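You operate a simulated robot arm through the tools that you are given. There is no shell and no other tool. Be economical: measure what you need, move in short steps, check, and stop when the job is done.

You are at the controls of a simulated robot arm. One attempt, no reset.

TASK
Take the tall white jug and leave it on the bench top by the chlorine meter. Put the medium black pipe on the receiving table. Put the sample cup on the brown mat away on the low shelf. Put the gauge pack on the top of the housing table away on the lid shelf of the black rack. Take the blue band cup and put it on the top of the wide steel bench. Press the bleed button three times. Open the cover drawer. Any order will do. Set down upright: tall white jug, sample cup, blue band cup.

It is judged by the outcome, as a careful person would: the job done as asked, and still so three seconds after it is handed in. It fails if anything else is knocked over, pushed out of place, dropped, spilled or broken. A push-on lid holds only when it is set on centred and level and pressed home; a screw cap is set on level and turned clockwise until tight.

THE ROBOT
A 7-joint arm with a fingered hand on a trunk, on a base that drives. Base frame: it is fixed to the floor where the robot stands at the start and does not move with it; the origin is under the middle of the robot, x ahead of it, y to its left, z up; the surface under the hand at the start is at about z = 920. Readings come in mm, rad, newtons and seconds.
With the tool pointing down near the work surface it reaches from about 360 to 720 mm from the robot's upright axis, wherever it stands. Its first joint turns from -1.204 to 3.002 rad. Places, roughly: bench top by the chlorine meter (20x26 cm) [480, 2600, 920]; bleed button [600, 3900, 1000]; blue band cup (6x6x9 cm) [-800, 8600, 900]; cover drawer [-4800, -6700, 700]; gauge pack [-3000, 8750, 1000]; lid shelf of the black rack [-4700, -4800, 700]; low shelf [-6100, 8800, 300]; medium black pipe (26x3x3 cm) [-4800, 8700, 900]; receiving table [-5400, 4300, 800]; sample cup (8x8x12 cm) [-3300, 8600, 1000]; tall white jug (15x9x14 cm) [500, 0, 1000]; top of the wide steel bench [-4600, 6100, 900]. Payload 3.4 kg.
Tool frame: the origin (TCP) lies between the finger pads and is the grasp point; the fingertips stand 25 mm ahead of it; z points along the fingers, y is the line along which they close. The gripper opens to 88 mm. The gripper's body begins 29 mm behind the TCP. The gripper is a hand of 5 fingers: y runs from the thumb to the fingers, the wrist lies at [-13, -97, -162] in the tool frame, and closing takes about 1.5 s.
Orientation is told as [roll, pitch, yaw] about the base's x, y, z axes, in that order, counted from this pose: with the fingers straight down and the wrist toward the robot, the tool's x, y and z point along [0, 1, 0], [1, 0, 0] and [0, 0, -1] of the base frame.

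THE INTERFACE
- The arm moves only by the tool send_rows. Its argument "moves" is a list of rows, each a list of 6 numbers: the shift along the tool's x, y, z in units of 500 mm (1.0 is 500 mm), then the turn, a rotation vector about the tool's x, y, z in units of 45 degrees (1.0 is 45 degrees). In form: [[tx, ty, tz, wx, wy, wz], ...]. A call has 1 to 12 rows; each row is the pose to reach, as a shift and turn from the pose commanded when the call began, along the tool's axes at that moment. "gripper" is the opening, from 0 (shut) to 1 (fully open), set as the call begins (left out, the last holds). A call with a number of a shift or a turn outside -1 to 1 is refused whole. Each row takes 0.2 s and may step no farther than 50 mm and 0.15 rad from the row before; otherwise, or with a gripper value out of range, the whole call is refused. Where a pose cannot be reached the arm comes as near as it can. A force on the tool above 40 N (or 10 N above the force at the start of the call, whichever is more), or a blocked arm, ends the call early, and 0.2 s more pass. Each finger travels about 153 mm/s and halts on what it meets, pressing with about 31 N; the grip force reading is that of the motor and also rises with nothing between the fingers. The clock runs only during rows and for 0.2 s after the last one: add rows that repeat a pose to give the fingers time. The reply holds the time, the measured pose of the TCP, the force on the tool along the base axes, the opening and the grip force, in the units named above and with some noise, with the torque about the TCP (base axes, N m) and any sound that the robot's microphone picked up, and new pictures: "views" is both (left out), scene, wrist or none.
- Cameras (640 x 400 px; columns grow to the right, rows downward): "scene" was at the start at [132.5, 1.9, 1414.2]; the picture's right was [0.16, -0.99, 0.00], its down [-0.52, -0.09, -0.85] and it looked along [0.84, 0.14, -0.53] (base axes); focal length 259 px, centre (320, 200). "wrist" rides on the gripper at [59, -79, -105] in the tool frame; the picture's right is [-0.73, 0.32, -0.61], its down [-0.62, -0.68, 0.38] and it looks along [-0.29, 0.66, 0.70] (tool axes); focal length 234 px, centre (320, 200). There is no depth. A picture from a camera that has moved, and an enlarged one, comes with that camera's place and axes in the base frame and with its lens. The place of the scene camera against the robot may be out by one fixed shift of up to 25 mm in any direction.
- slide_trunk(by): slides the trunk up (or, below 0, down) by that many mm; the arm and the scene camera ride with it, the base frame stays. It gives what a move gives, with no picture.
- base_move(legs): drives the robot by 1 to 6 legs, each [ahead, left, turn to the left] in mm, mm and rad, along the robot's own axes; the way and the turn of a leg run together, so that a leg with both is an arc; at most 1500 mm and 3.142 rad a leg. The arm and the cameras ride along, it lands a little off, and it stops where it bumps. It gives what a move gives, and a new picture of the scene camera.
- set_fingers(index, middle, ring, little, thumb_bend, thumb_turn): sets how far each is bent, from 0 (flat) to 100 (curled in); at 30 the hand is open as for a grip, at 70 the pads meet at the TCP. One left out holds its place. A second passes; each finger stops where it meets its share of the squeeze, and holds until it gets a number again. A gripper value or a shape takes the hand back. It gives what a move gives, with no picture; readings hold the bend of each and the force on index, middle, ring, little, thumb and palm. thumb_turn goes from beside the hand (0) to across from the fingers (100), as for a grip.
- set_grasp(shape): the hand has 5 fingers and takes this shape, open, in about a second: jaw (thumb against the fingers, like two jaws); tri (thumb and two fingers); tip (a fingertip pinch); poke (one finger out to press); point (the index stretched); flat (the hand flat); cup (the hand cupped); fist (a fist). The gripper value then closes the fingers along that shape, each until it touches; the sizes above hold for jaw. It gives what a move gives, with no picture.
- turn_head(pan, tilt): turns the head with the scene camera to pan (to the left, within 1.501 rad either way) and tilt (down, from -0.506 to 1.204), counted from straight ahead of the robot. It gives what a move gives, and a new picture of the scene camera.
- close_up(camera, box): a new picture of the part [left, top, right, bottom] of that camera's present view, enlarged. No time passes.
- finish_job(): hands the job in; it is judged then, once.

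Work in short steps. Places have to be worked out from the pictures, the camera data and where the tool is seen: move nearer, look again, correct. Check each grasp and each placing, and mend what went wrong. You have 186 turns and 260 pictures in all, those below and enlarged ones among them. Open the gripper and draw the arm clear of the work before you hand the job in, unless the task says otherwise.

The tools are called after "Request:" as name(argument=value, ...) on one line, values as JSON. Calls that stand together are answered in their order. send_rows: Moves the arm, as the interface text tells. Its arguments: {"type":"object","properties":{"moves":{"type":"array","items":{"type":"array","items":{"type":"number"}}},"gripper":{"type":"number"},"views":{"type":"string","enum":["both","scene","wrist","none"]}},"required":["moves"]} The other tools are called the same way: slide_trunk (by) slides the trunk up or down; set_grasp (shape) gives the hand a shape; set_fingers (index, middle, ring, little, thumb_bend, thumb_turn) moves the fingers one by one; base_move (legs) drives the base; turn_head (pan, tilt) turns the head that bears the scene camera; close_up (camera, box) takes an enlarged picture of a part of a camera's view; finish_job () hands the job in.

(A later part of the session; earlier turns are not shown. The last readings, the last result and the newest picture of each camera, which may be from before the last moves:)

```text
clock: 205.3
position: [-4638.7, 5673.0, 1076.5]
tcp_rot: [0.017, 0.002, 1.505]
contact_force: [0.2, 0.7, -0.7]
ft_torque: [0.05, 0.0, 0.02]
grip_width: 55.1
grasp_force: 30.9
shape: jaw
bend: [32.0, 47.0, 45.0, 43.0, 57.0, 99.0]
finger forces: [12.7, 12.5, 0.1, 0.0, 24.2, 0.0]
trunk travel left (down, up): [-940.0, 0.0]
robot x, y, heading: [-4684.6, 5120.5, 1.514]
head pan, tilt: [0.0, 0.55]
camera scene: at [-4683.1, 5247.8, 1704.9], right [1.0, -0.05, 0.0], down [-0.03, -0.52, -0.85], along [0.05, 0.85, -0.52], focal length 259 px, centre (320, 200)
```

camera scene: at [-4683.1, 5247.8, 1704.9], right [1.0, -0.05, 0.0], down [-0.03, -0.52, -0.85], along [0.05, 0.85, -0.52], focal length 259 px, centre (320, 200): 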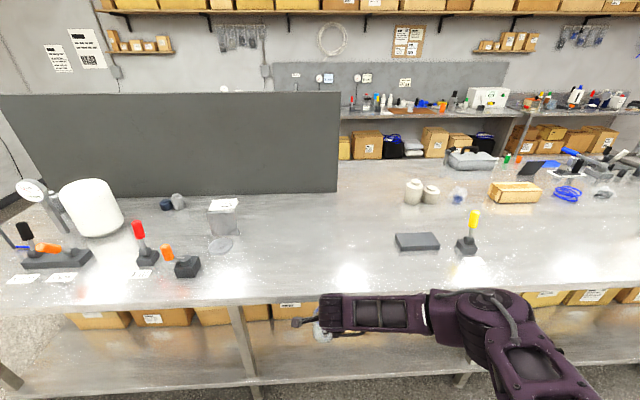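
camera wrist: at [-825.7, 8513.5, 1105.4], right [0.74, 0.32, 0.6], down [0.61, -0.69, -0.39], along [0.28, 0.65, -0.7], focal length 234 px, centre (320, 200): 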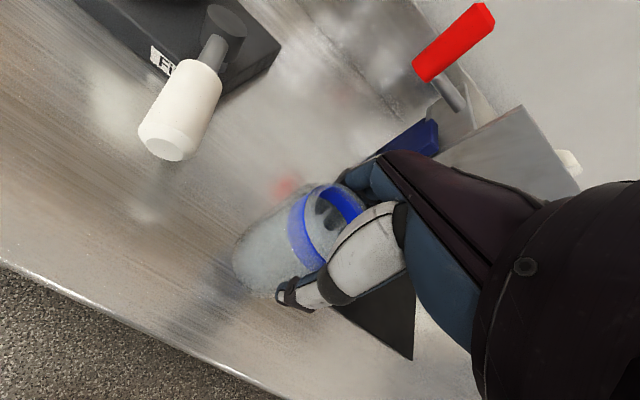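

Open bench in the middle is free at (-4600, 6080). I drive in 400 mm and check with the wrist camera.

Request:
base_move(legs=[[400, 0, 0]])

Request:
send_rows(moves=[[0, 0, 0.08, 0, 0, 0]])

Request:
close_up(camera="scene", box=[240, 220, 400, 330])

```text
clock: 207.8
position: [-4614.3, 6069.1, 1076.7]
tcp_rot: [0.016, 0.001, 1.5]
contact_force: [-0.3, -0.5, -2.2]
ft_torque: [0.0, 0.02, -0.04]
grip_width: 55.0
grasp_force: 30.9
shape: jaw
bend: [32.0, 47.0, 45.0, 43.0, 57.0, 99.0]
finger forces: [12.9, 12.6, 0.0, 0.0, 24.3, 0.0]
trunk travel left (down, up): [-940.0, 0.0]
robot x, y, heading: [-4662.4, 5514.0, 1.513]
head pan, tilt: [0.0, 0.55]
camera scene: at [-4659.3, 5643.9, 1705.0], right [1.0, -0.06, 0.0], down [-0.03, -0.52, -0.85], along [0.05, 0.85, -0.52], focal length 259 px, centre (320, 200)
```

scene: 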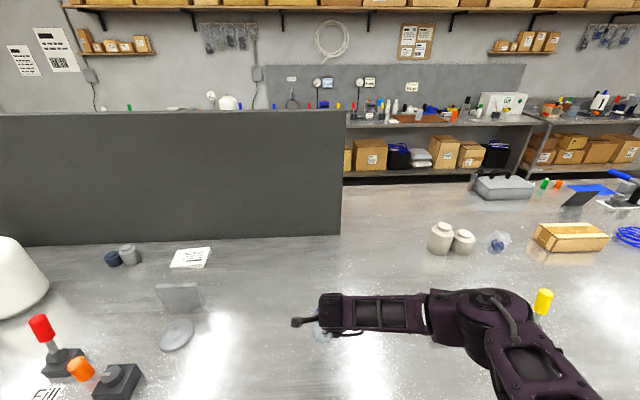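

```text
clock: 208.2
position: [-4616.0, 6070.4, 1037.8]
tcp_rot: [0.015, 0.002, 1.497]
contact_force: [0.0, 0.4, -1.0]
ft_torque: [0.02, -0.01, -0.02]
grip_width: 54.7
grasp_force: 31.1
shape: jaw
bend: [32.0, 47.0, 45.0, 43.0, 58.0, 99.0]
finger forces: [12.7, 12.6, 0.1, 0.0, 24.1, 0.0]
trunk travel left (down, up): [-940.0, 0.0]
robot x, y, heading: [-4661.2, 5515.4, 1.504]
head pan, tilt: [0.0, 0.55]
camera scene: at [-4659.8, 5645.2, 1704.9], right [1.0, -0.06, 0.0], down [-0.03, -0.52, -0.85], along [0.05, 0.85, -0.52], focal length 259 px, centre (320, 200)
camera wrist: at [-4679.5, 5995.9, 1144.9], right [0.76, 0.27, 0.6], down [0.57, -0.72, -0.39], along [0.33, 0.63, -0.7], focal length 234 px, centre (320, 200)
```

scene: 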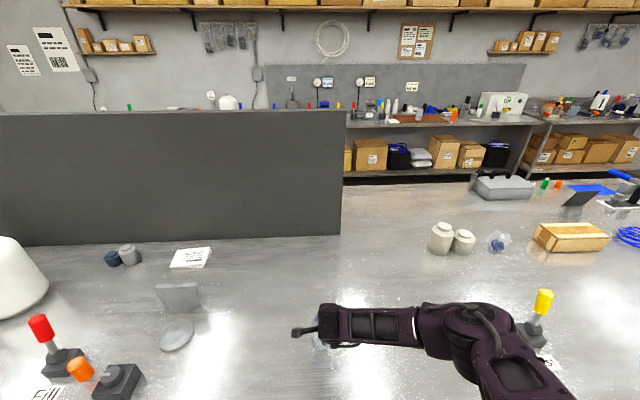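
wrist: 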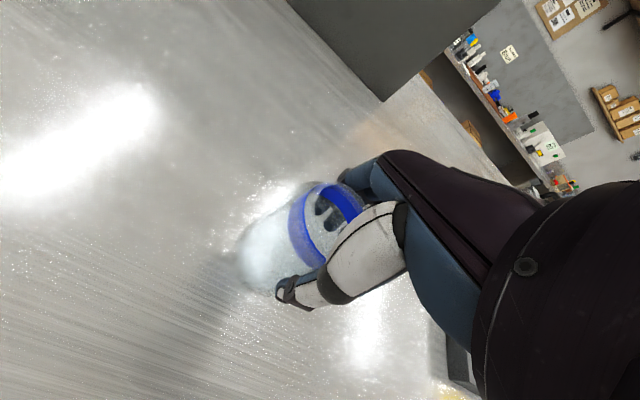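

```text
3.64 times, centred on (320, 275) of scene
camera zoom: at [-4659.8, 5645.2, 1704.9], right [1.0, -0.06, 0.0], down [-0.03, -0.52, -0.85], along [0.05, 0.85, -0.52], focal length 943 px, centre (320, -73)
```

zoom: 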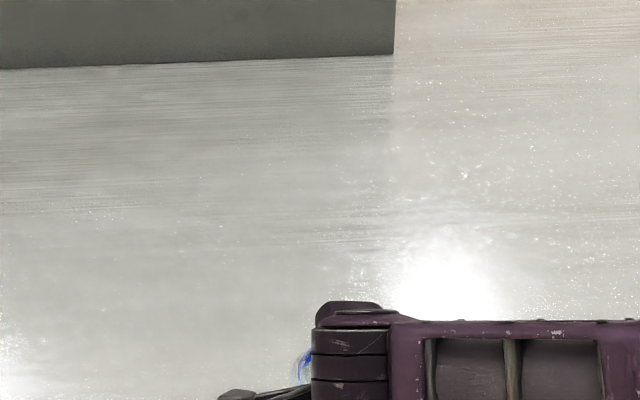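

I lower with the trunk in steps, watching the vertical force for touchdown.

Request:
slide_trunk(by=-48)

Request:
slide_trunk(by=-10)

Request:
slide_trunk(by=-5)

```text
clock: 209.1
position: [-4615.3, 6070.1, 991.5]
tcp_rot: [0.016, 0.001, 1.499]
contact_force: [0.7, 0.7, -1.3]
ft_torque: [0.02, -0.02, 0.02]
grip_width: 55.0
grasp_force: 31.1
shape: jaw
bend: [32.0, 47.0, 45.0, 43.0, 58.0, 99.0]
finger forces: [12.9, 12.6, 0.1, 0.1, 24.3, 0.1]
trunk travel left (down, up): [-892.0, 48.0]
robot x, y, heading: [-4660.6, 5516.8, 1.512]
head pan, tilt: [0.0, 0.55]
```

```text
clock: 209.6
position: [-4616.3, 6068.5, 986.9]
tcp_rot: [0.019, -0.01, 1.499]
contact_force: [0.3, 2.6, 33.2]
ft_torque: [0.18, -0.05, 0.02]
grip_width: 54.0
grasp_force: 31.0
shape: jaw
bend: [31.0, 46.0, 45.0, 43.0, 58.0, 99.0]
finger forces: [18.3, 14.9, 0.0, 0.1, 27.5, 0.0]
trunk travel left (down, up): [-882.0, 58.0]
robot x, y, heading: [-4663.0, 5517.9, 1.511]
head pan, tilt: [0.0, 0.55]
```

```text
clock: 210.0
position: [-4616.7, 6071.5, 986.5]
tcp_rot: [0.02, -0.014, 1.5]
contact_force: [0.8, -7.6, 22.0]
ft_torque: [-0.07, -0.05, 0.02]
grip_width: 51.6
grasp_force: 30.9
shape: jaw
bend: [73.0, 48.0, 45.0, 43.0, 58.0, 99.0]
finger forces: [13.2, 12.4, 0.0, 0.1, 30.5, 0.1]
trunk travel left (down, up): [-880.0, 60.0]
robot x, y, heading: [-4661.3, 5514.7, 1.506]
head pan, tilt: [0.0, 0.55]
stopped: the force on the tool passed its limit at 47 N (the readings are from after the stop); the commanded pose is now the measured one
```

Contact came early (bench is higher). I ease up 2 mm and look.

Request:
slide_trunk(by=3)

Request:
close_up(camera="wrist", box=[210, 150, 410, 320])

```text
clock: 210.5
position: [-4616.2, 6071.9, 986.7]
tcp_rot: [0.019, -0.008, 1.499]
contact_force: [-0.2, -1.6, 11.9]
ft_torque: [0.05, -0.05, 0.04]
grip_width: 51.9
grasp_force: 30.9
shape: jaw
bend: [73.0, 47.0, 45.0, 43.0, 58.0, 98.0]
finger forces: [14.1, 12.8, 0.0, 0.0, 26.8, 0.0]
trunk travel left (down, up): [-883.0, 57.0]
robot x, y, heading: [-4664.8, 5520.6, 1.506]
head pan, tilt: [0.0, 0.55]
```

```text
2.35 times, centred on (310, 235) of wrist
camera zoom: at [-4679.8, 5995.6, 1092.6], right [0.76, 0.26, 0.6], down [0.57, -0.72, -0.4], along [0.32, 0.64, -0.69], focal length 551 px, centre (344, 118)
```

zoom: 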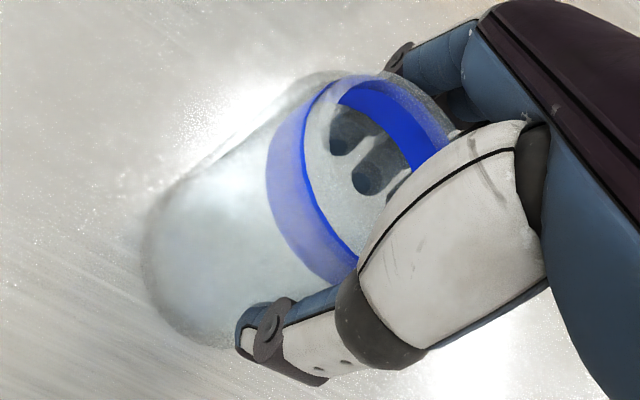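

Cup is standing on the bench. I ease the last load off and open.

Request:
slide_trunk(by=2)

Request:
send_rows(moves=[[0, 0, 0, 0, 0, 0], [0, 0, 0, 0, 0, 0], [0, 0, 0, 0, 0, 0], [0, 0, 0, 0, 0, 0], [0, 0, 0, 0, 0, 0]], gripper=1, views="wrist")

```text
clock: 211.1
position: [-4615.9, 6072.3, 986.7]
tcp_rot: [0.017, -0.006, 1.499]
contact_force: [-1.1, -1.3, 3.1]
ft_torque: [-0.03, -0.02, 0.0]
grip_width: 51.9
grasp_force: 30.3
shape: jaw
bend: [73.0, 48.0, 45.0, 43.0, 58.0, 98.0]
finger forces: [13.5, 12.3, 0.1, 0.1, 25.0, 0.0]
trunk travel left (down, up): [-885.0, 55.0]
robot x, y, heading: [-4667.7, 5516.1, 1.51]
head pan, tilt: [0.0, 0.55]
```

```text
clock: 212.2
position: [-4616.1, 6074.4, 986.5]
tcp_rot: [0.019, -0.008, 1.499]
contact_force: [-0.1, 0.0, 1.6]
ft_torque: [-0.04, 0.02, -0.01]
grip_width: 87.9
grasp_force: 0.0
shape: jaw
bend: [30.0, 30.0, 30.0, 30.0, 30.0, 98.0]
finger forces: [1.0, 0.1, 0.1, 0.0, 1.5, 0.0]
trunk travel left (down, up): [-885.0, 55.0]
robot x, y, heading: [-4665.1, 5517.8, 1.512]
head pan, tilt: [0.0, 0.55]
camera wrist: at [-4679.5, 5997.7, 1093.7], right [0.76, 0.26, 0.6], down [0.57, -0.72, -0.4], along [0.32, 0.64, -0.7], focal length 234 px, centre (320, 200)
```

wrist: 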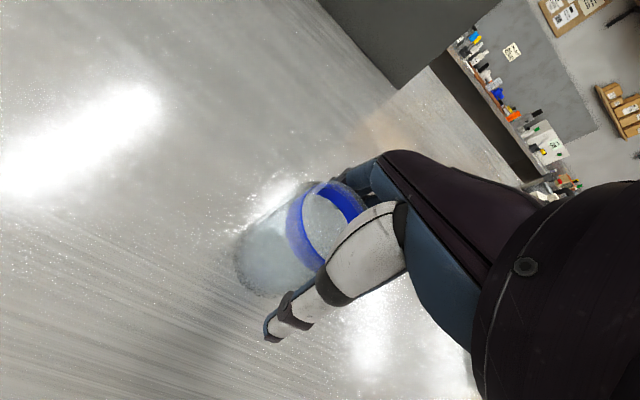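

Released and upright. I rise straight up and check.

Request:
slide_trunk(by=55)

Request:
send_rows(moves=[[0, 0, -0.06, 0, 0, 0], [0, 0, -0.14, 0, 0, 0], [0, 0, -0.2, 0, 0, 0]], views="wrist")

Request:
base_move(legs=[[-350, 0, 0]])

Request:
close_up(camera="scene", box=[240, 180, 420, 300])

```text
clock: 213.2
position: [-4615.8, 6074.6, 1042.5]
tcp_rot: [0.021, -0.007, 1.498]
contact_force: [-0.1, 0.0, 1.2]
ft_torque: [-0.03, 0.02, 0.0]
grip_width: 88.0
grasp_force: 0.2
shape: jaw
bend: [30.0, 30.0, 30.0, 30.0, 30.0, 98.0]
finger forces: [0.1, 0.0, 0.0, 0.0, 0.0, 0.0]
trunk travel left (down, up): [-940.0, 0.0]
robot x, y, heading: [-4659.8, 5514.7, 1.511]
head pan, tilt: [0.0, 0.55]
```

```text
clock: 214.0
position: [-4613.5, 6069.5, 1140.3]
tcp_rot: [0.017, -0.007, 1.499]
contact_force: [-0.5, -0.1, 0.2]
ft_torque: [-0.02, -0.03, 0.01]
grip_width: 87.7
grasp_force: 0.1
shape: jaw
bend: [30.0, 30.0, 30.0, 30.0, 30.0, 98.0]
finger forces: [0.0, 0.0, 0.0, 0.1, 0.0, 0.0]
trunk travel left (down, up): [-940.0, 0.0]
robot x, y, heading: [-4663.4, 5519.6, 1.507]
head pan, tilt: [0.0, 0.55]
camera wrist: at [-4676.9, 5994.7, 1247.3], right [0.76, 0.26, 0.6], down [0.57, -0.72, -0.4], along [0.32, 0.64, -0.7], focal length 234 px, centre (320, 200)
```

wrist: 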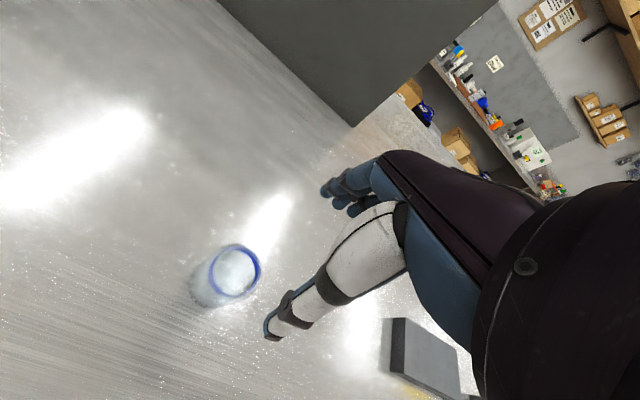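

```text
clock: 216.3
position: [-4638.2, 5710.9, 1141.1]
tcp_rot: [0.02, -0.007, 1.503]
contact_force: [-0.5, 0.4, 0.0]
ft_torque: [0.04, -0.03, -0.02]
grip_width: 87.9
grasp_force: 0.1
shape: jaw
bend: [30.0, 30.0, 30.0, 30.0, 30.0, 98.0]
finger forces: [0.0, 0.0, 0.1, 0.0, 0.1, 0.0]
trunk travel left (down, up): [-940.0, 0.0]
robot x, y, heading: [-4685.8, 5157.8, 1.517]
head pan, tilt: [0.0, 0.55]
camera scene: at [-4680.8, 5285.6, 1704.7], right [1.0, -0.06, 0.0], down [-0.03, -0.52, -0.85], along [0.05, 0.85, -0.52], focal length 259 px, centre (320, 200)
```

scene: 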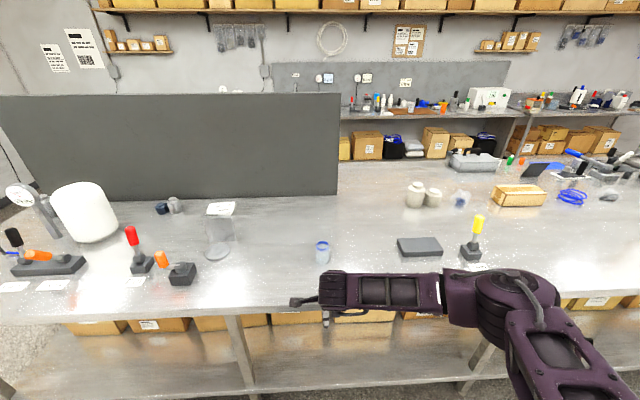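

```text
3.33 times, centred on (330, 240) of scene
camera zoom: at [-4680.8, 5285.6, 1704.7], right [1.0, -0.06, 0.0], down [-0.03, -0.52, -0.85], along [0.05, 0.85, -0.52], focal length 865 px, centre (287, 67)
```

zoom: 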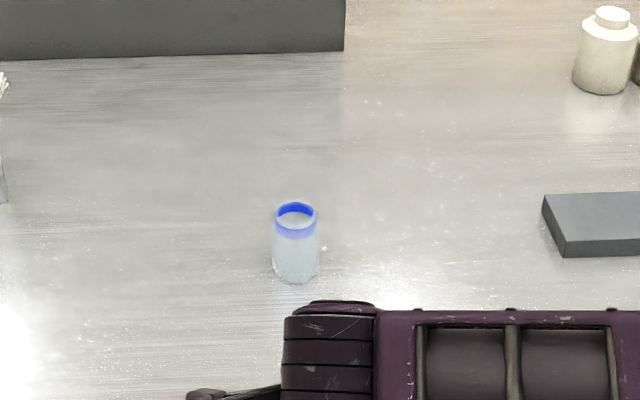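

Blue cup stands upright on the bench. Next the sample cup at (-3300, 8600); I strafe back around the west end, keeping the heading north.

Request:
base_move(legs=[[0, 0, 0.05], [0, 1100, 0], [0, 1080, 0], [1250, 0, 0], [1200, 0, 0]])

Request:
turn_head(pan=0.0, tilt=0.5)

```text
clock: 239.1
position: [-6791.6, 8191.4, 1141.5]
tcp_rot: [0.019, -0.01, 1.532]
contact_force: [1.0, -0.5, 0.6]
ft_torque: [0.01, 0.02, -0.02]
grip_width: 87.9
grasp_force: 0.1
shape: jaw
bend: [30.0, 30.0, 30.0, 30.0, 30.0, 98.0]
finger forces: [0.1, 0.0, 0.1, 0.0, 0.0, 0.1]
trunk travel left (down, up): [-940.0, 0.0]
robot x, y, heading: [-6821.1, 7635.5, 1.545]
head pan, tilt: [0.0, 0.55]
camera scene: at [-6823.5, 7764.2, 1704.9], right [1.0, -0.03, 0.0], down [-0.01, -0.52, -0.85], along [0.02, 0.85, -0.52], focal length 259 px, centre (320, 200)
```

scene: 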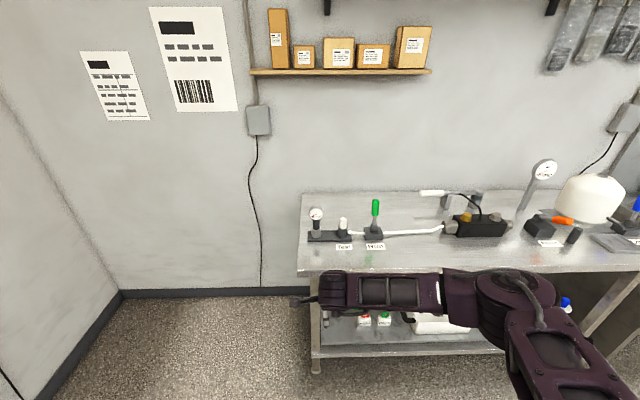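

```text
clock: 239.7
position: [-6790.6, 8191.0, 1141.3]
tcp_rot: [0.016, -0.009, 1.533]
contact_force: [-0.4, -0.2, 0.2]
ft_torque: [0.04, 0.0, -0.01]
grip_width: 87.7
grasp_force: 0.0
shape: jaw
bend: [30.0, 30.0, 30.0, 30.0, 30.0, 98.0]
finger forces: [0.0, 0.0, 0.0, 0.1, 0.1, 0.0]
trunk travel left (down, up): [-940.0, 0.0]
robot x, y, heading: [-6820.2, 7640.3, 1.549]
head pan, tilt: [0.0, 0.499]
camera scene: at [-6823.5, 7765.9, 1709.4], right [1.0, -0.03, 0.0], down [-0.01, -0.48, -0.88], along [0.02, 0.88, -0.48], focal length 259 px, centre (320, 200)
```

scene: 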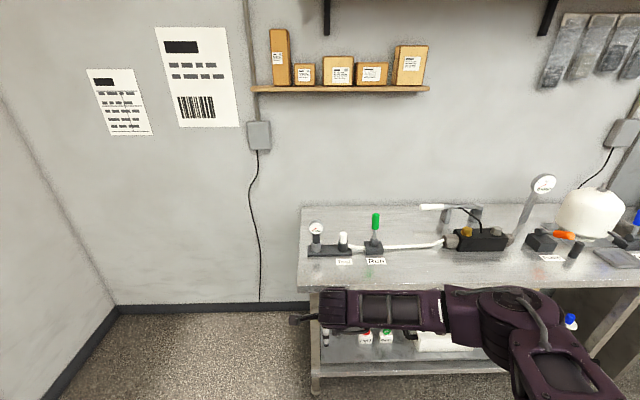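

I strafe to x≈-6100 to inspect the low shelf for free space on the way.

Request:
base_move(legs=[[0, -720, 0.02]])

Request:
turn_head(pan=0.0, tilt=0.75)

```text
clock: 243.6
position: [-6095.3, 8180.6, 1141.2]
tcp_rot: [0.016, -0.009, 1.552]
contact_force: [-0.1, -0.3, 0.0]
ft_torque: [0.02, -0.01, 0.0]
grip_width: 88.0
grasp_force: 0.1
shape: jaw
bend: [30.0, 30.0, 30.0, 30.0, 30.0, 98.0]
finger forces: [0.1, 0.0, 0.1, 0.1, 0.0, 0.1]
trunk travel left (down, up): [-940.0, 0.0]
robot x, y, heading: [-6115.4, 7630.2, 1.565]
head pan, tilt: [0.0, 0.499]
camera scene: at [-6121.4, 7754.1, 1709.5], right [1.0, -0.01, 0.0], down [0.0, -0.48, -0.88], along [0.01, 0.88, -0.48], focal length 259 px, centre (320, 200)
```

scene: 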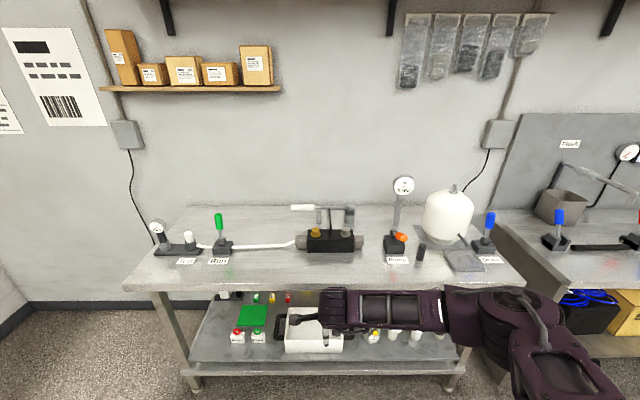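

```text
clock: 244.4
position: [-6096.1, 8180.0, 1140.3]
tcp_rot: [0.019, -0.009, 1.551]
contact_force: [0.7, 0.1, 0.2]
ft_torque: [-0.03, 0.0, -0.03]
grip_width: 88.1
grasp_force: 0.0
shape: jaw
bend: [30.0, 30.0, 30.0, 30.0, 30.0, 98.0]
finger forces: [0.0, 0.1, 0.0, 0.0, 0.0, 0.1]
trunk travel left (down, up): [-940.0, 0.0]
robot x, y, heading: [-6113.1, 7623.7, 1.564]
head pan, tilt: [0.0, 0.75]
camera scene: at [-6120.3, 7746.0, 1687.6], right [1.0, -0.01, 0.0], down [-0.01, -0.68, -0.73], along [0.01, 0.73, -0.68], focal length 259 px, centre (320, 200)
```

scene: 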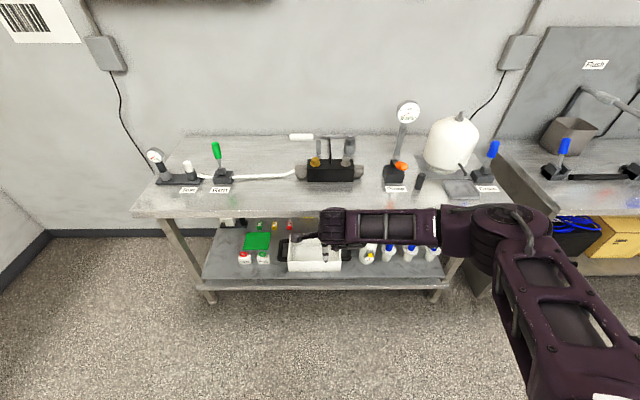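

The shelf has a free front strip in front of the right-hand bottles (about x -5640, y 8590). Now on to the sample cup: strafe right 2800 mm.

Request:
base_move(legs=[[0, -1400, 0.005], [0, -1380, 0]])

Request:
turn_head(pan=0.0, tilt=0.55)

```text
clock: 257.7
position: [-3346.2, 8133.8, 1141.2]
tcp_rot: [0.017, -0.008, 1.572]
contact_force: [-0.8, 0.2, 0.5]
ft_torque: [0.01, 0.01, 0.01]
grip_width: 87.9
grasp_force: 0.0
shape: jaw
bend: [30.0, 30.0, 30.0, 30.0, 30.0, 98.0]
finger forces: [0.0, 0.0, 0.0, 0.0, 0.0, 0.1]
trunk travel left (down, up): [-940.0, 0.0]
robot x, y, heading: [-3352.2, 7578.7, 1.58]
head pan, tilt: [0.0, 0.75]
camera scene: at [-3362.9, 7699.0, 1687.5], right [1.0, 0.01, 0.0], down [0.01, -0.68, -0.73], along [-0.01, 0.73, -0.68], focal length 259 px, centre (320, 200)
```

scene: 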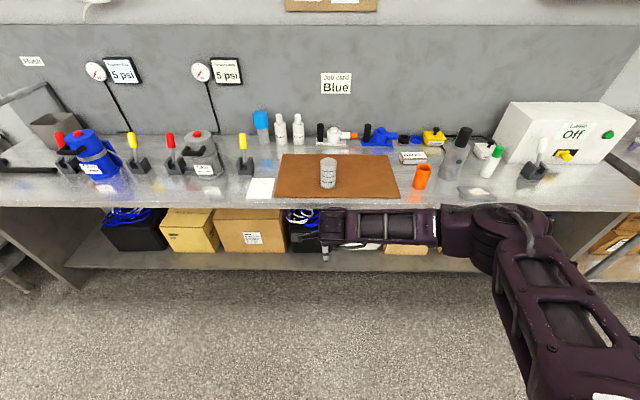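

```text
clock: 258.5
position: [-3346.0, 8132.8, 1140.7]
tcp_rot: [0.018, -0.008, 1.57]
contact_force: [-0.4, 0.2, -0.3]
ft_torque: [0.0, -0.05, -0.01]
grip_width: 87.9
grasp_force: 0.0
shape: jaw
bend: [30.0, 30.0, 30.0, 30.0, 30.0, 98.0]
finger forces: [0.1, 0.0, 0.0, 0.0, 0.0, 0.1]
trunk travel left (down, up): [-940.0, 0.0]
robot x, y, heading: [-3353.8, 7580.5, 1.582]
head pan, tilt: [0.0, 0.55]
camera scene: at [-3362.4, 7705.9, 1704.8], right [1.0, 0.01, 0.0], down [0.01, -0.52, -0.85], along [-0.01, 0.85, -0.52], focal length 259 px, centre (320, 200)
```

scene: 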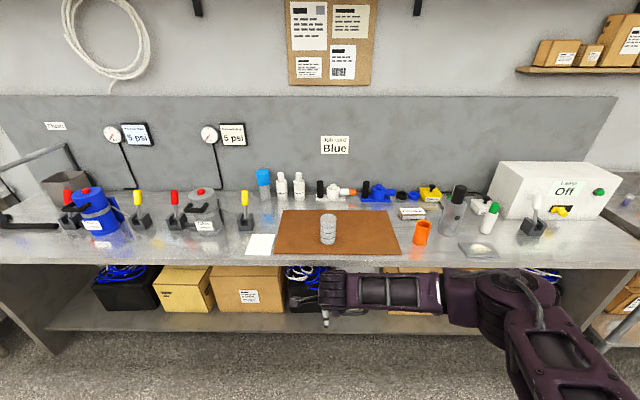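

Request:
close_up(camera="scene", box=[280, 170, 480, 290])

Request:
close_up(camera="scene", box=[295, 200, 365, 260])

```text
3.20 times, centred on (380, 230) of scene
camera zoom: at [-3362.4, 7705.9, 1704.8], right [1.0, 0.01, 0.0], down [0.01, -0.52, -0.85], along [-0.01, 0.85, -0.52], focal length 830 px, centre (128, 104)
```

zoom: 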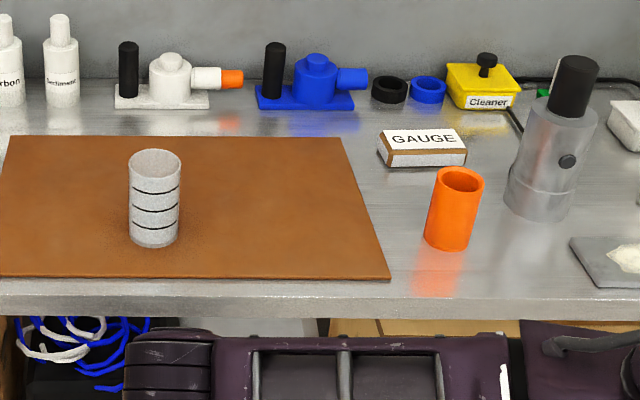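

```text
6.67 times, centred on (330, 230) of scene
camera zoom: at [-3362.4, 7705.9, 1704.8], right [1.0, 0.01, 0.0], down [0.01, -0.52, -0.85], along [-0.01, 0.85, -0.52], focal length 1729 px, centre (253, 0)
```

zoom: 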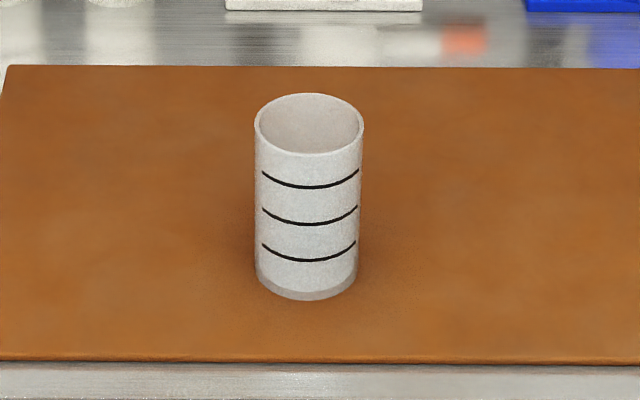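

The sample cup is empty, about 72 mm wide, at roughly (-3336, 8636) with rim z≈1040. The gauge pack box is to its right. I drive in.

Request:
base_move(legs=[[450, 0, 0]])

Request:
send_rows(moves=[[0, 0, -0.04, 0, 0, 0]])

```text
clock: 261.2
position: [-3343.4, 8581.2, 1141.9]
tcp_rot: [0.017, -0.009, 1.559]
contact_force: [-0.4, 0.1, -1.0]
ft_torque: [0.03, 0.01, 0.01]
grip_width: 88.1
grasp_force: 0.1
shape: jaw
bend: [30.0, 30.0, 30.0, 30.0, 30.0, 98.0]
finger forces: [0.1, 0.0, 0.1, 0.0, 0.0, 0.0]
trunk travel left (down, up): [-940.0, 0.0]
robot x, y, heading: [-3357.0, 8026.3, 1.572]
head pan, tilt: [0.0, 0.55]
camera scene: at [-3363.9, 8153.3, 1705.0], right [1.0, 0.0, 0.0], down [0.0, -0.52, -0.85], along [0.0, 0.85, -0.52], focal length 259 px, centre (320, 200)
```

scene: 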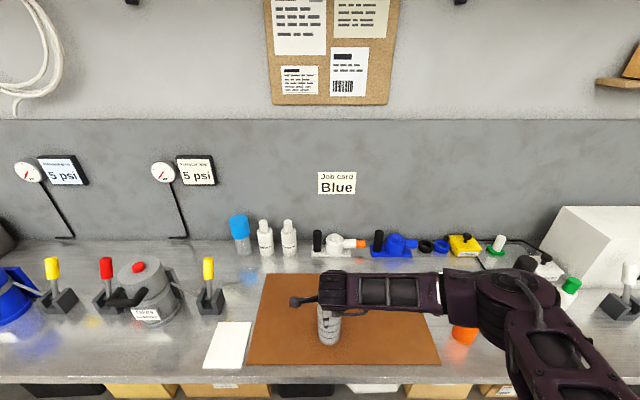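

```text
clock: 261.6
position: [-3341.5, 8580.8, 1162.3]
tcp_rot: [0.017, -0.009, 1.56]
contact_force: [-0.8, -0.2, 0.7]
ft_torque: [-0.01, 0.0, -0.02]
grip_width: 87.8
grasp_force: 0.1
shape: jaw
bend: [30.0, 30.0, 30.0, 30.0, 30.0, 98.0]
finger forces: [0.0, 0.0, 0.1, 0.1, 0.0, 0.1]
trunk travel left (down, up): [-940.0, 0.0]
robot x, y, heading: [-3356.8, 8021.3, 1.575]
head pan, tilt: [0.0, 0.55]
camera scene: at [-3363.7, 8153.4, 1705.0], right [1.0, 0.0, 0.0], down [0.0, -0.52, -0.85], along [0.0, 0.85, -0.52], focal length 259 px, centre (320, 200)
camera wrist: at [-3401.2, 8501.1, 1267.7], right [0.74, 0.31, 0.6], down [0.61, -0.68, -0.4], along [0.28, 0.66, -0.7], focal length 234 px, centre (320, 200)
```

scene: 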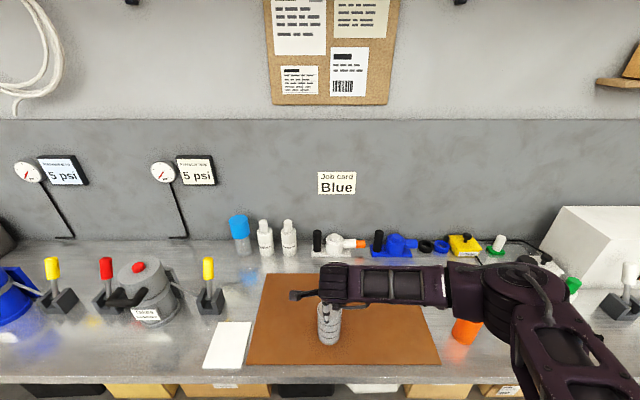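
wrist: 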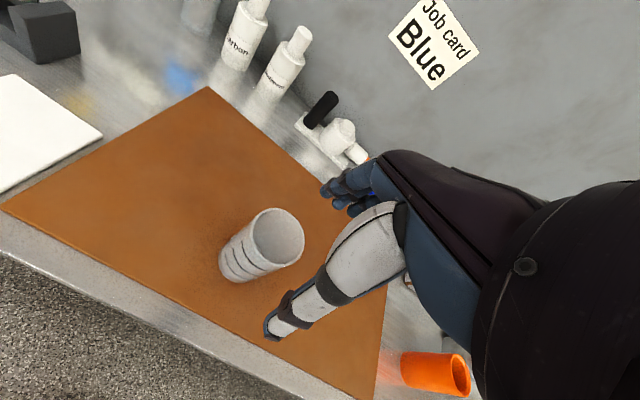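

Rim at about (-3339, 8632). I align over it and come down to just above the rim.

Request:
send_rows(moves=[[-0.004, 0.05, 0.02, 0, 0, 0], [-0.004, 0.1, 0.06, 0, 0, 0], [-0.004, 0.1, 0.14, 0, 0, 0]])

Request:
close_up(camera="wrist", box=[200, 150, 420, 350])

```text
clock: 262.4
position: [-3338.5, 8634.1, 1093.8]
tcp_rot: [0.016, -0.008, 1.561]
contact_force: [0.1, -0.1, -0.7]
ft_torque: [0.0, 0.0, -0.01]
grip_width: 87.8
grasp_force: 0.0
shape: jaw
bend: [30.0, 30.0, 30.0, 30.0, 30.0, 98.0]
finger forces: [0.0, 0.0, 0.1, 0.1, 0.0, 0.1]
trunk travel left (down, up): [-940.0, 0.0]
robot x, y, heading: [-3358.0, 8029.6, 1.571]
head pan, tilt: [0.0, 0.55]
camera scene: at [-3363.9, 8154.7, 1704.9], right [1.0, 0.0, 0.0], down [0.0, -0.52, -0.85], along [0.0, 0.85, -0.52], focal length 259 px, centre (320, 200)
camera wrist: at [-3398.3, 8554.6, 1199.2], right [0.74, 0.31, 0.6], down [0.61, -0.68, -0.4], along [0.28, 0.66, -0.7], focal length 234 px, centre (320, 200)
```

scene: 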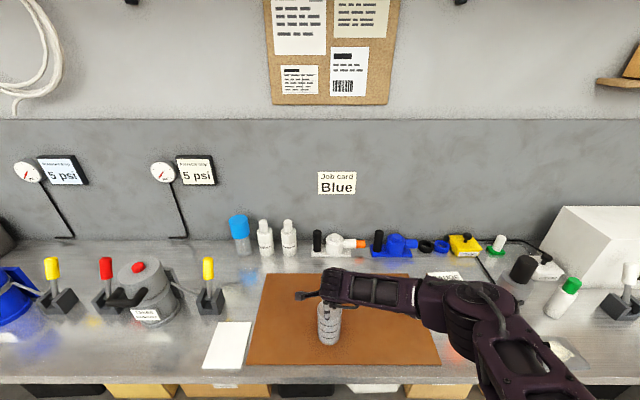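
wrist: 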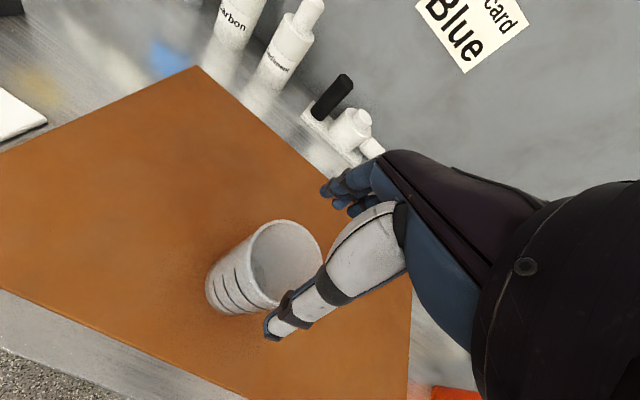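

```text
2.00 times, centred on (310, 250) of wrist
camera zoom: at [-3398.3, 8554.6, 1199.2], right [0.74, 0.31, 0.6], down [0.61, -0.68, -0.4], along [0.28, 0.66, -0.7], focal length 468 px, centre (340, 100)
```

zoom: 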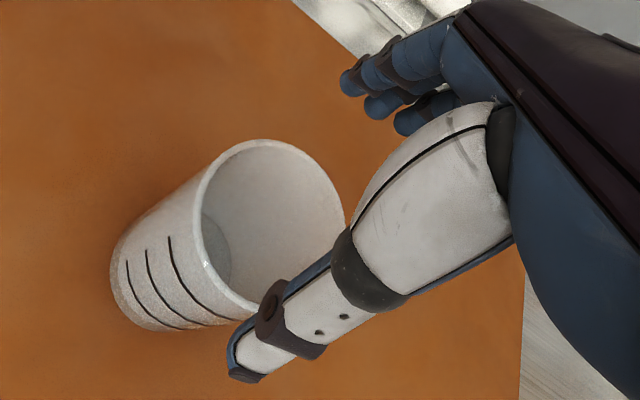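

Rim refined to (-3341, 8629), z≈1044. I nudge and descend so the rim is just inside the finger pads.

Request:
send_rows(moves=[[0.005, -0.01, 0.03, 0, 0, 0], [0.005, -0.01, 0.08, 0, 0, 0], [0.005, -0.01, 0.128, 0, 0, 0]], views="wrist")

```text
clock: 263.2
position: [-3344.2, 8628.5, 1029.5]
tcp_rot: [0.018, -0.009, 1.562]
contact_force: [-0.4, 0.4, 0.9]
ft_torque: [0.05, 0.0, 0.01]
grip_width: 88.2
grasp_force: 0.1
shape: jaw
bend: [30.0, 30.0, 30.0, 30.0, 30.0, 98.0]
finger forces: [0.8, 0.2, 0.0, 0.1, 0.0, 0.0]
trunk travel left (down, up): [-940.0, 0.0]
robot x, y, heading: [-3357.3, 8027.9, 1.57]
head pan, tilt: [0.0, 0.55]
camera wrist: at [-3404.3, 8549.2, 1135.6], right [0.74, 0.31, 0.6], down [0.61, -0.68, -0.4], along [0.28, 0.66, -0.7], focal length 234 px, centre (320, 200)
```

wrist: 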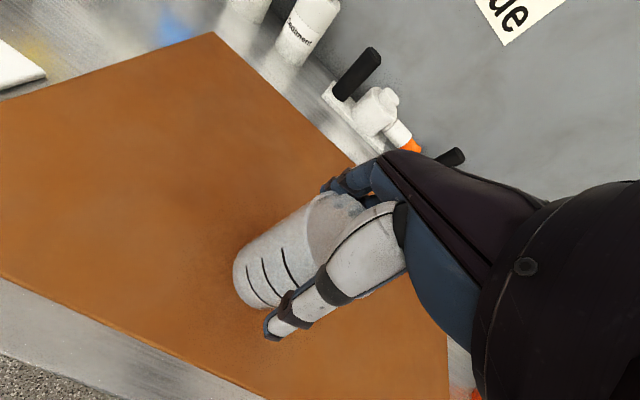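

The cup sits between thumb and fingers; I close.

Request:
send_rows(moves=[[0, 0, 0, 0, 0, 0], [0, 0, 0, 0, 0, 0], [0, 0, 0, 0, 0, 0], [0, 0, 0, 0, 0, 0], [0, 0, 0, 0, 0, 0], [0, 0, 0, 0, 0, 0], [0, 0, 0, 0, 0, 0]], gripper=0, views="none")

Request:
send_rows(moves=[[0, 0, -0.02, 0, 0, 0], [0, 0, -0.05, 0, 0, 0], [0, 0, -0.08, 0, 0, 0]])

```text
clock: 264.8
position: [-3344.9, 8627.3, 1029.7]
tcp_rot: [0.02, -0.007, 1.561]
contact_force: [0.6, -0.5, -0.5]
ft_torque: [0.0, -0.01, -0.01]
grip_width: 51.7
grasp_force: 30.6
shape: jaw
bend: [74.0, 39.0, 35.0, 42.0, 65.0, 98.0]
finger forces: [14.4, 7.3, 3.9, 1.8, 27.9, 0.0]
trunk travel left (down, up): [-940.0, 0.0]
robot x, y, heading: [-3360.5, 8025.1, 1.566]
head pan, tilt: [0.0, 0.55]
```

```text
clock: 265.6
position: [-3344.6, 8628.4, 1070.0]
tcp_rot: [0.018, -0.006, 1.559]
contact_force: [-0.6, 0.5, -0.7]
ft_torque: [0.0, 0.01, -0.01]
grip_width: 51.8
grasp_force: 31.4
shape: jaw
bend: [74.0, 39.0, 35.0, 42.0, 65.0, 98.0]
finger forces: [14.3, 7.2, 4.0, 1.8, 27.7, 0.1]
trunk travel left (down, up): [-940.0, 0.0]
robot x, y, heading: [-3358.4, 8029.6, 1.57]
head pan, tilt: [0.0, 0.55]
camera scene: at [-3363.6, 8154.6, 1704.9], right [1.0, 0.0, 0.0], down [0.0, -0.52, -0.85], along [0.0, 0.85, -0.52], focal length 259 px, centre (320, 200)
camera wrist: at [-3403.6, 8549.2, 1175.6], right [0.74, 0.31, 0.6], down [0.61, -0.68, -0.4], along [0.28, 0.66, -0.7], focal length 234 px, centre (320, 200)
```

scene: 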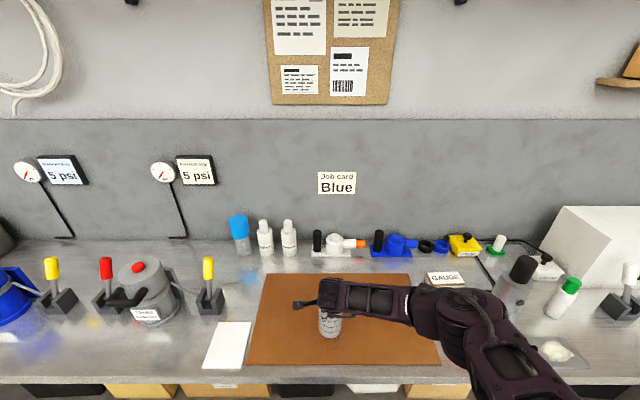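
wrist: 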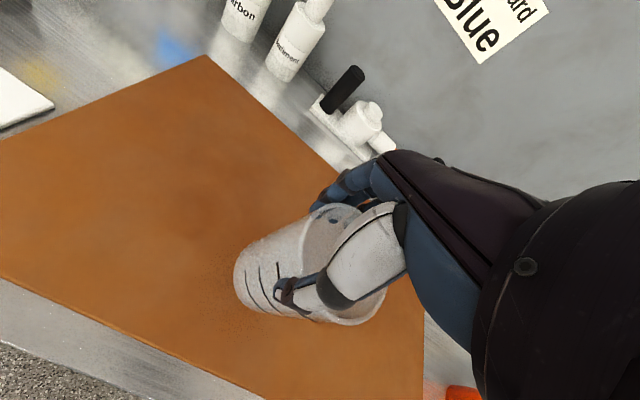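

Request:
close_up(camera="wrist", box=[200, 150, 440, 350])

Request:
close_up(camera="scene", box=[270, 250, 410, 370])

```text
2.00 times, centred on (320, 250) of wrist
camera zoom: at [-3403.6, 8549.2, 1175.6], right [0.74, 0.31, 0.6], down [0.61, -0.68, -0.4], along [0.28, 0.66, -0.7], focal length 468 px, centre (320, 100)
```

zoom: 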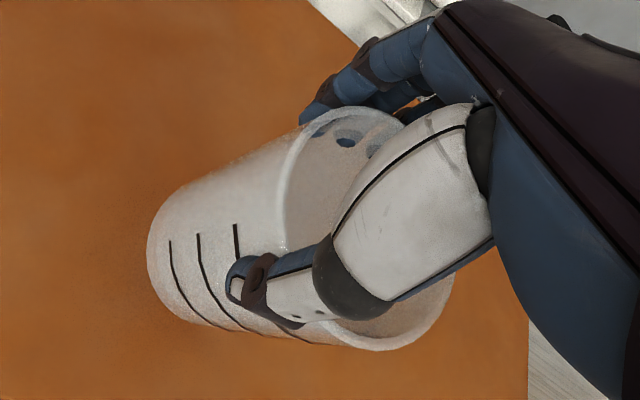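

```text
3.33 times, centred on (340, 310) of scene
camera zoom: at [-3363.6, 8154.6, 1704.9], right [1.0, 0.0, 0.0], down [0.0, -0.52, -0.85], along [0.0, 0.85, -0.52], focal length 865 px, centre (253, -167)
```

zoom: 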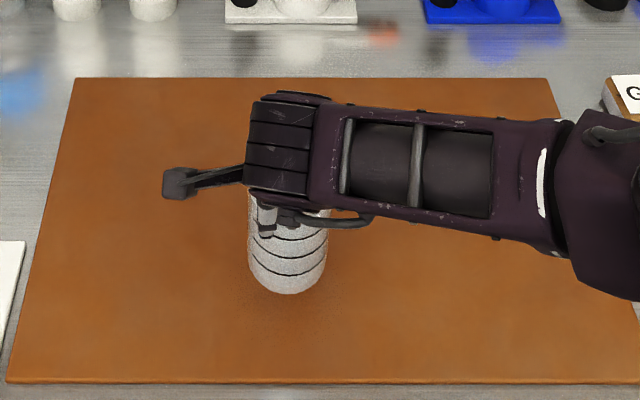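

Cup is held upright. I raise, back out, and strafe left toward the low shelf at x ≈ -5640.

Request:
send_rows(moves=[[0, 0, -0.07, 0, 0, 0], [0, 0, -0.14, 0, 0, 0]], views="none")

Request:
base_move(legs=[[-430, 0, 0], [0, 1150, 0], [0, 1120, 0]])

Request:
turn_head(pan=0.0, tilt=0.8)

```text
clock: 266.2
position: [-3344.9, 8624.7, 1136.7]
tcp_rot: [0.016, -0.008, 1.559]
contact_force: [0.5, 1.0, 0.0]
ft_torque: [0.0, -0.02, -0.02]
grip_width: 51.5
grasp_force: 31.1
shape: jaw
bend: [74.0, 39.0, 35.0, 42.0, 65.0, 98.0]
finger forces: [14.3, 7.3, 4.0, 1.7, 27.7, 0.0]
trunk travel left (down, up): [-940.0, 0.0]
robot x, y, heading: [-3357.8, 8029.9, 1.574]
head pan, tilt: [0.0, 0.55]
```

```text
clock: 279.4
position: [-5613.2, 8082.4, 1137.7]
tcp_rot: [0.02, -0.007, 1.63]
contact_force: [0.3, -0.2, -1.1]
ft_torque: [0.0, -0.04, -0.02]
grip_width: 51.4
grasp_force: 31.4
shape: jaw
bend: [74.0, 39.0, 35.0, 42.0, 65.0, 98.0]
finger forces: [14.3, 7.1, 4.2, 1.9, 27.7, 0.1]
trunk travel left (down, up): [-940.0, 0.0]
robot x, y, heading: [-5583.4, 7484.5, 1.64]
head pan, tilt: [0.0, 0.55]
camera scene: at [-5599.2, 7611.2, 1704.9], right [1.0, 0.07, 0.0], down [0.04, -0.52, -0.85], along [-0.06, 0.85, -0.52], focal length 259 px, centre (320, 200)
```

scene: 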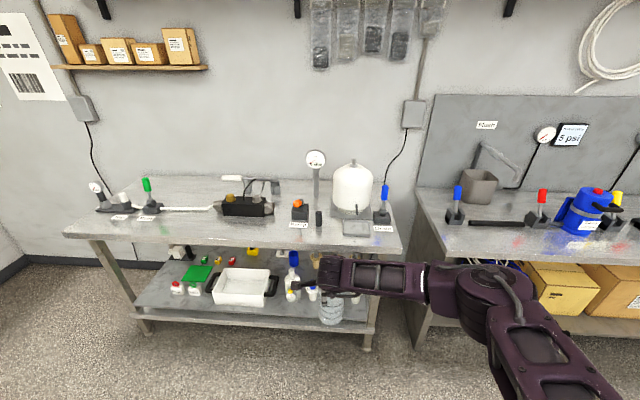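

```text
clock: 280.2
position: [-5612.9, 8081.3, 1136.8]
tcp_rot: [0.017, -0.005, 1.631]
contact_force: [0.5, -0.2, -0.8]
ft_torque: [-0.04, 0.01, -0.01]
grip_width: 51.5
grasp_force: 31.3
shape: jaw
bend: [74.0, 39.0, 35.0, 42.0, 65.0, 98.0]
finger forces: [14.3, 7.2, 4.2, 1.9, 27.7, 0.0]
trunk travel left (down, up): [-940.0, 0.0]
robot x, y, heading: [-5586.8, 7482.6, 1.64]
head pan, tilt: [0.0, 0.799]
camera scene: at [-5599.3, 7602.1, 1683.5], right [1.0, 0.07, 0.0], down [0.05, -0.71, -0.7], along [-0.05, 0.7, -0.72], focal length 259 px, centre (320, 200)
```

scene: 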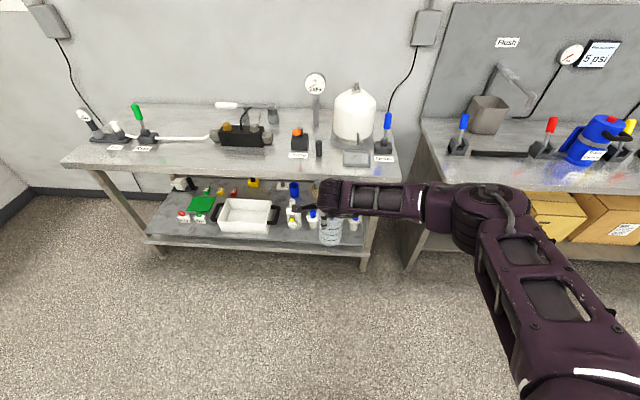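

Free front strip at the left, before the red/green bottles near (-6550, 8590), keeps the forearm clear of legs. I square up, strafe left, then lower in front of the table.

Request:
base_move(legs=[[0, 0, -0.068], [0, 985, 0]])

Request:
slide_trunk(by=-600)

Request:
turn_head(pan=0.0, tilt=0.5)

```text
clock: 285.7
position: [-6555.2, 8071.3, 1137.6]
tcp_rot: [0.02, -0.007, 1.58]
contact_force: [-0.7, -0.6, -1.2]
ft_torque: [0.0, 0.04, 0.03]
grip_width: 51.5
grasp_force: 30.9
shape: jaw
bend: [74.0, 39.0, 35.0, 42.0, 65.0, 98.0]
finger forces: [14.3, 7.3, 4.1, 1.8, 27.7, 0.0]
trunk travel left (down, up): [-940.0, 0.0]
robot x, y, heading: [-6557.8, 7473.2, 1.588]
head pan, tilt: [0.0, 0.799]
camera scene: at [-6565.1, 7591.6, 1683.5], right [1.0, 0.02, 0.0], down [0.01, -0.72, -0.7], along [-0.01, 0.7, -0.72], focal length 259 px, centre (320, 200)
```

scene: 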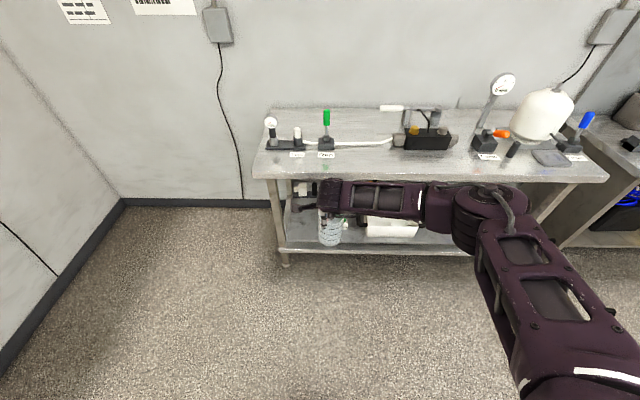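

```text
refused: -600 is not a number from -400 to 400
```

```text
clock: 286.5
position: [-6555.9, 8071.1, 1138.1]
tcp_rot: [0.018, -0.007, 1.579]
contact_force: [0.0, 0.6, -0.8]
ft_torque: [0.0, 0.03, -0.01]
grip_width: 51.0
grasp_force: 31.2
shape: jaw
bend: [74.0, 39.0, 35.0, 42.0, 65.0, 98.0]
finger forces: [14.3, 7.2, 4.2, 1.8, 27.7, 0.0]
trunk travel left (down, up): [-940.0, 0.0]
robot x, y, heading: [-6559.2, 7472.7, 1.594]
head pan, tilt: [0.0, 0.499]
camera scene: at [-6566.2, 7601.9, 1709.4], right [1.0, 0.02, 0.0], down [0.01, -0.48, -0.88], along [-0.02, 0.88, -0.48], focal length 259 px, centre (320, 200)
```

scene: 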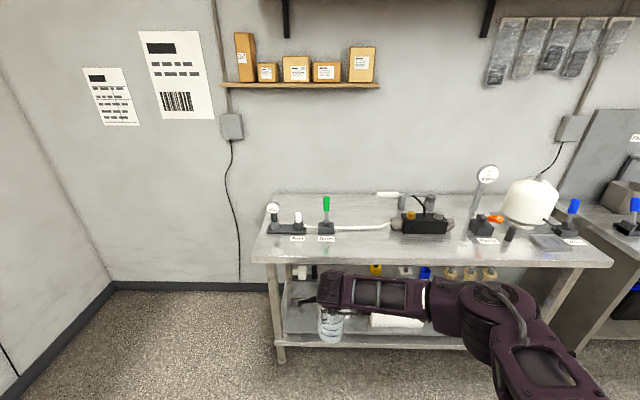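

Lower in two slides, in front of the table, then look at the shelf.

Request:
slide_trunk(by=-400)

Request:
slide_trunk(by=-280)

Request:
turn_head(pan=0.0, tilt=0.4)

Request:
send_rows(moves=[[0, 0, 0, 0, 0, 0]], views="wrist")

```text
clock: 290.4
position: [-6556.1, 8070.2, 738.5]
tcp_rot: [0.018, -0.009, 1.579]
contact_force: [-0.1, -0.5, -0.7]
ft_torque: [-0.02, 0.06, 0.0]
grip_width: 51.2
grasp_force: 30.9
shape: jaw
bend: [74.0, 39.0, 35.0, 42.0, 65.0, 98.0]
finger forces: [14.3, 7.2, 4.1, 2.0, 27.8, 0.0]
trunk travel left (down, up): [-540.0, 400.0]
robot x, y, heading: [-6559.8, 7472.0, 1.59]
head pan, tilt: [0.0, 0.499]
```

```text
clock: 293.2
position: [-6556.4, 8072.0, 458.7]
tcp_rot: [0.018, -0.006, 1.58]
contact_force: [-0.2, -0.3, -0.2]
ft_torque: [-0.03, 0.01, 0.0]
grip_width: 51.4
grasp_force: 31.2
shape: jaw
bend: [74.0, 39.0, 35.0, 42.0, 65.0, 98.0]
finger forces: [14.3, 7.1, 4.1, 1.9, 27.7, 0.0]
trunk travel left (down, up): [-260.0, 680.0]
robot x, y, heading: [-6559.2, 7473.7, 1.591]
head pan, tilt: [0.0, 0.499]
```

```text
clock: 293.9
position: [-6556.2, 8070.2, 457.5]
tcp_rot: [0.017, -0.006, 1.578]
contact_force: [0.9, 0.2, -0.6]
ft_torque: [-0.03, -0.01, -0.01]
grip_width: 51.3
grasp_force: 30.7
shape: jaw
bend: [74.0, 39.0, 35.0, 42.0, 65.0, 98.0]
finger forces: [14.4, 7.3, 4.2, 1.8, 27.7, 0.1]
trunk travel left (down, up): [-260.0, 680.0]
robot x, y, heading: [-6559.7, 7471.4, 1.591]
head pan, tilt: [0.0, 0.4]
camera scene: at [-6566.0, 7603.4, 1038.5], right [1.0, 0.02, 0.0], down [0.01, -0.39, -0.92], along [-0.02, 0.92, -0.39], focal length 259 px, centre (320, 200)
```

scene: 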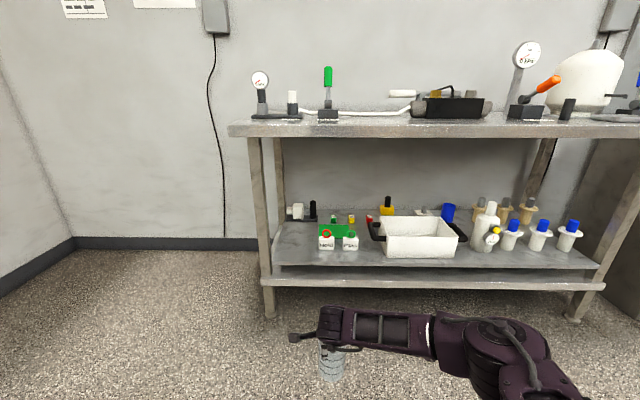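

```text
clock: 294.3
position: [-6556.3, 8070.4, 457.6]
tcp_rot: [0.017, -0.006, 1.579]
contact_force: [-0.4, -0.4, -1.1]
ft_torque: [-0.01, 0.04, 0.01]
grip_width: 51.1
grasp_force: 31.2
shape: jaw
bend: [74.0, 39.0, 35.0, 42.0, 65.0, 98.0]
finger forces: [14.3, 7.1, 4.1, 1.9, 27.7, 0.1]
trunk travel left (down, up): [-260.0, 680.0]
robot x, y, heading: [-6552.9, 7467.7, 1.59]
head pan, tilt: [0.0, 0.4]
camera wrist: at [-6613.4, 7990.9, 563.2], right [0.73, 0.32, 0.6], down [0.62, -0.67, -0.4], along [0.27, 0.66, -0.7], focal length 234 px, centre (320, 200)
```

wrist: 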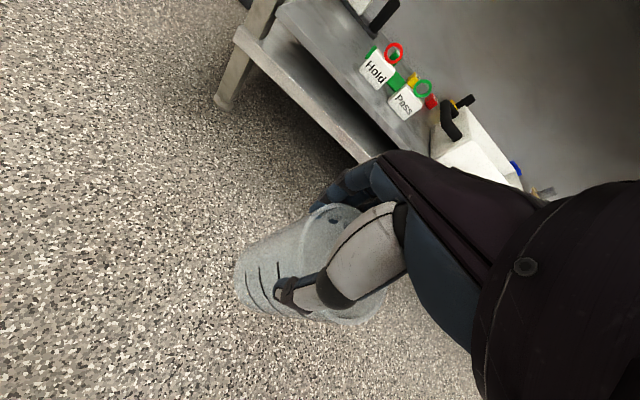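

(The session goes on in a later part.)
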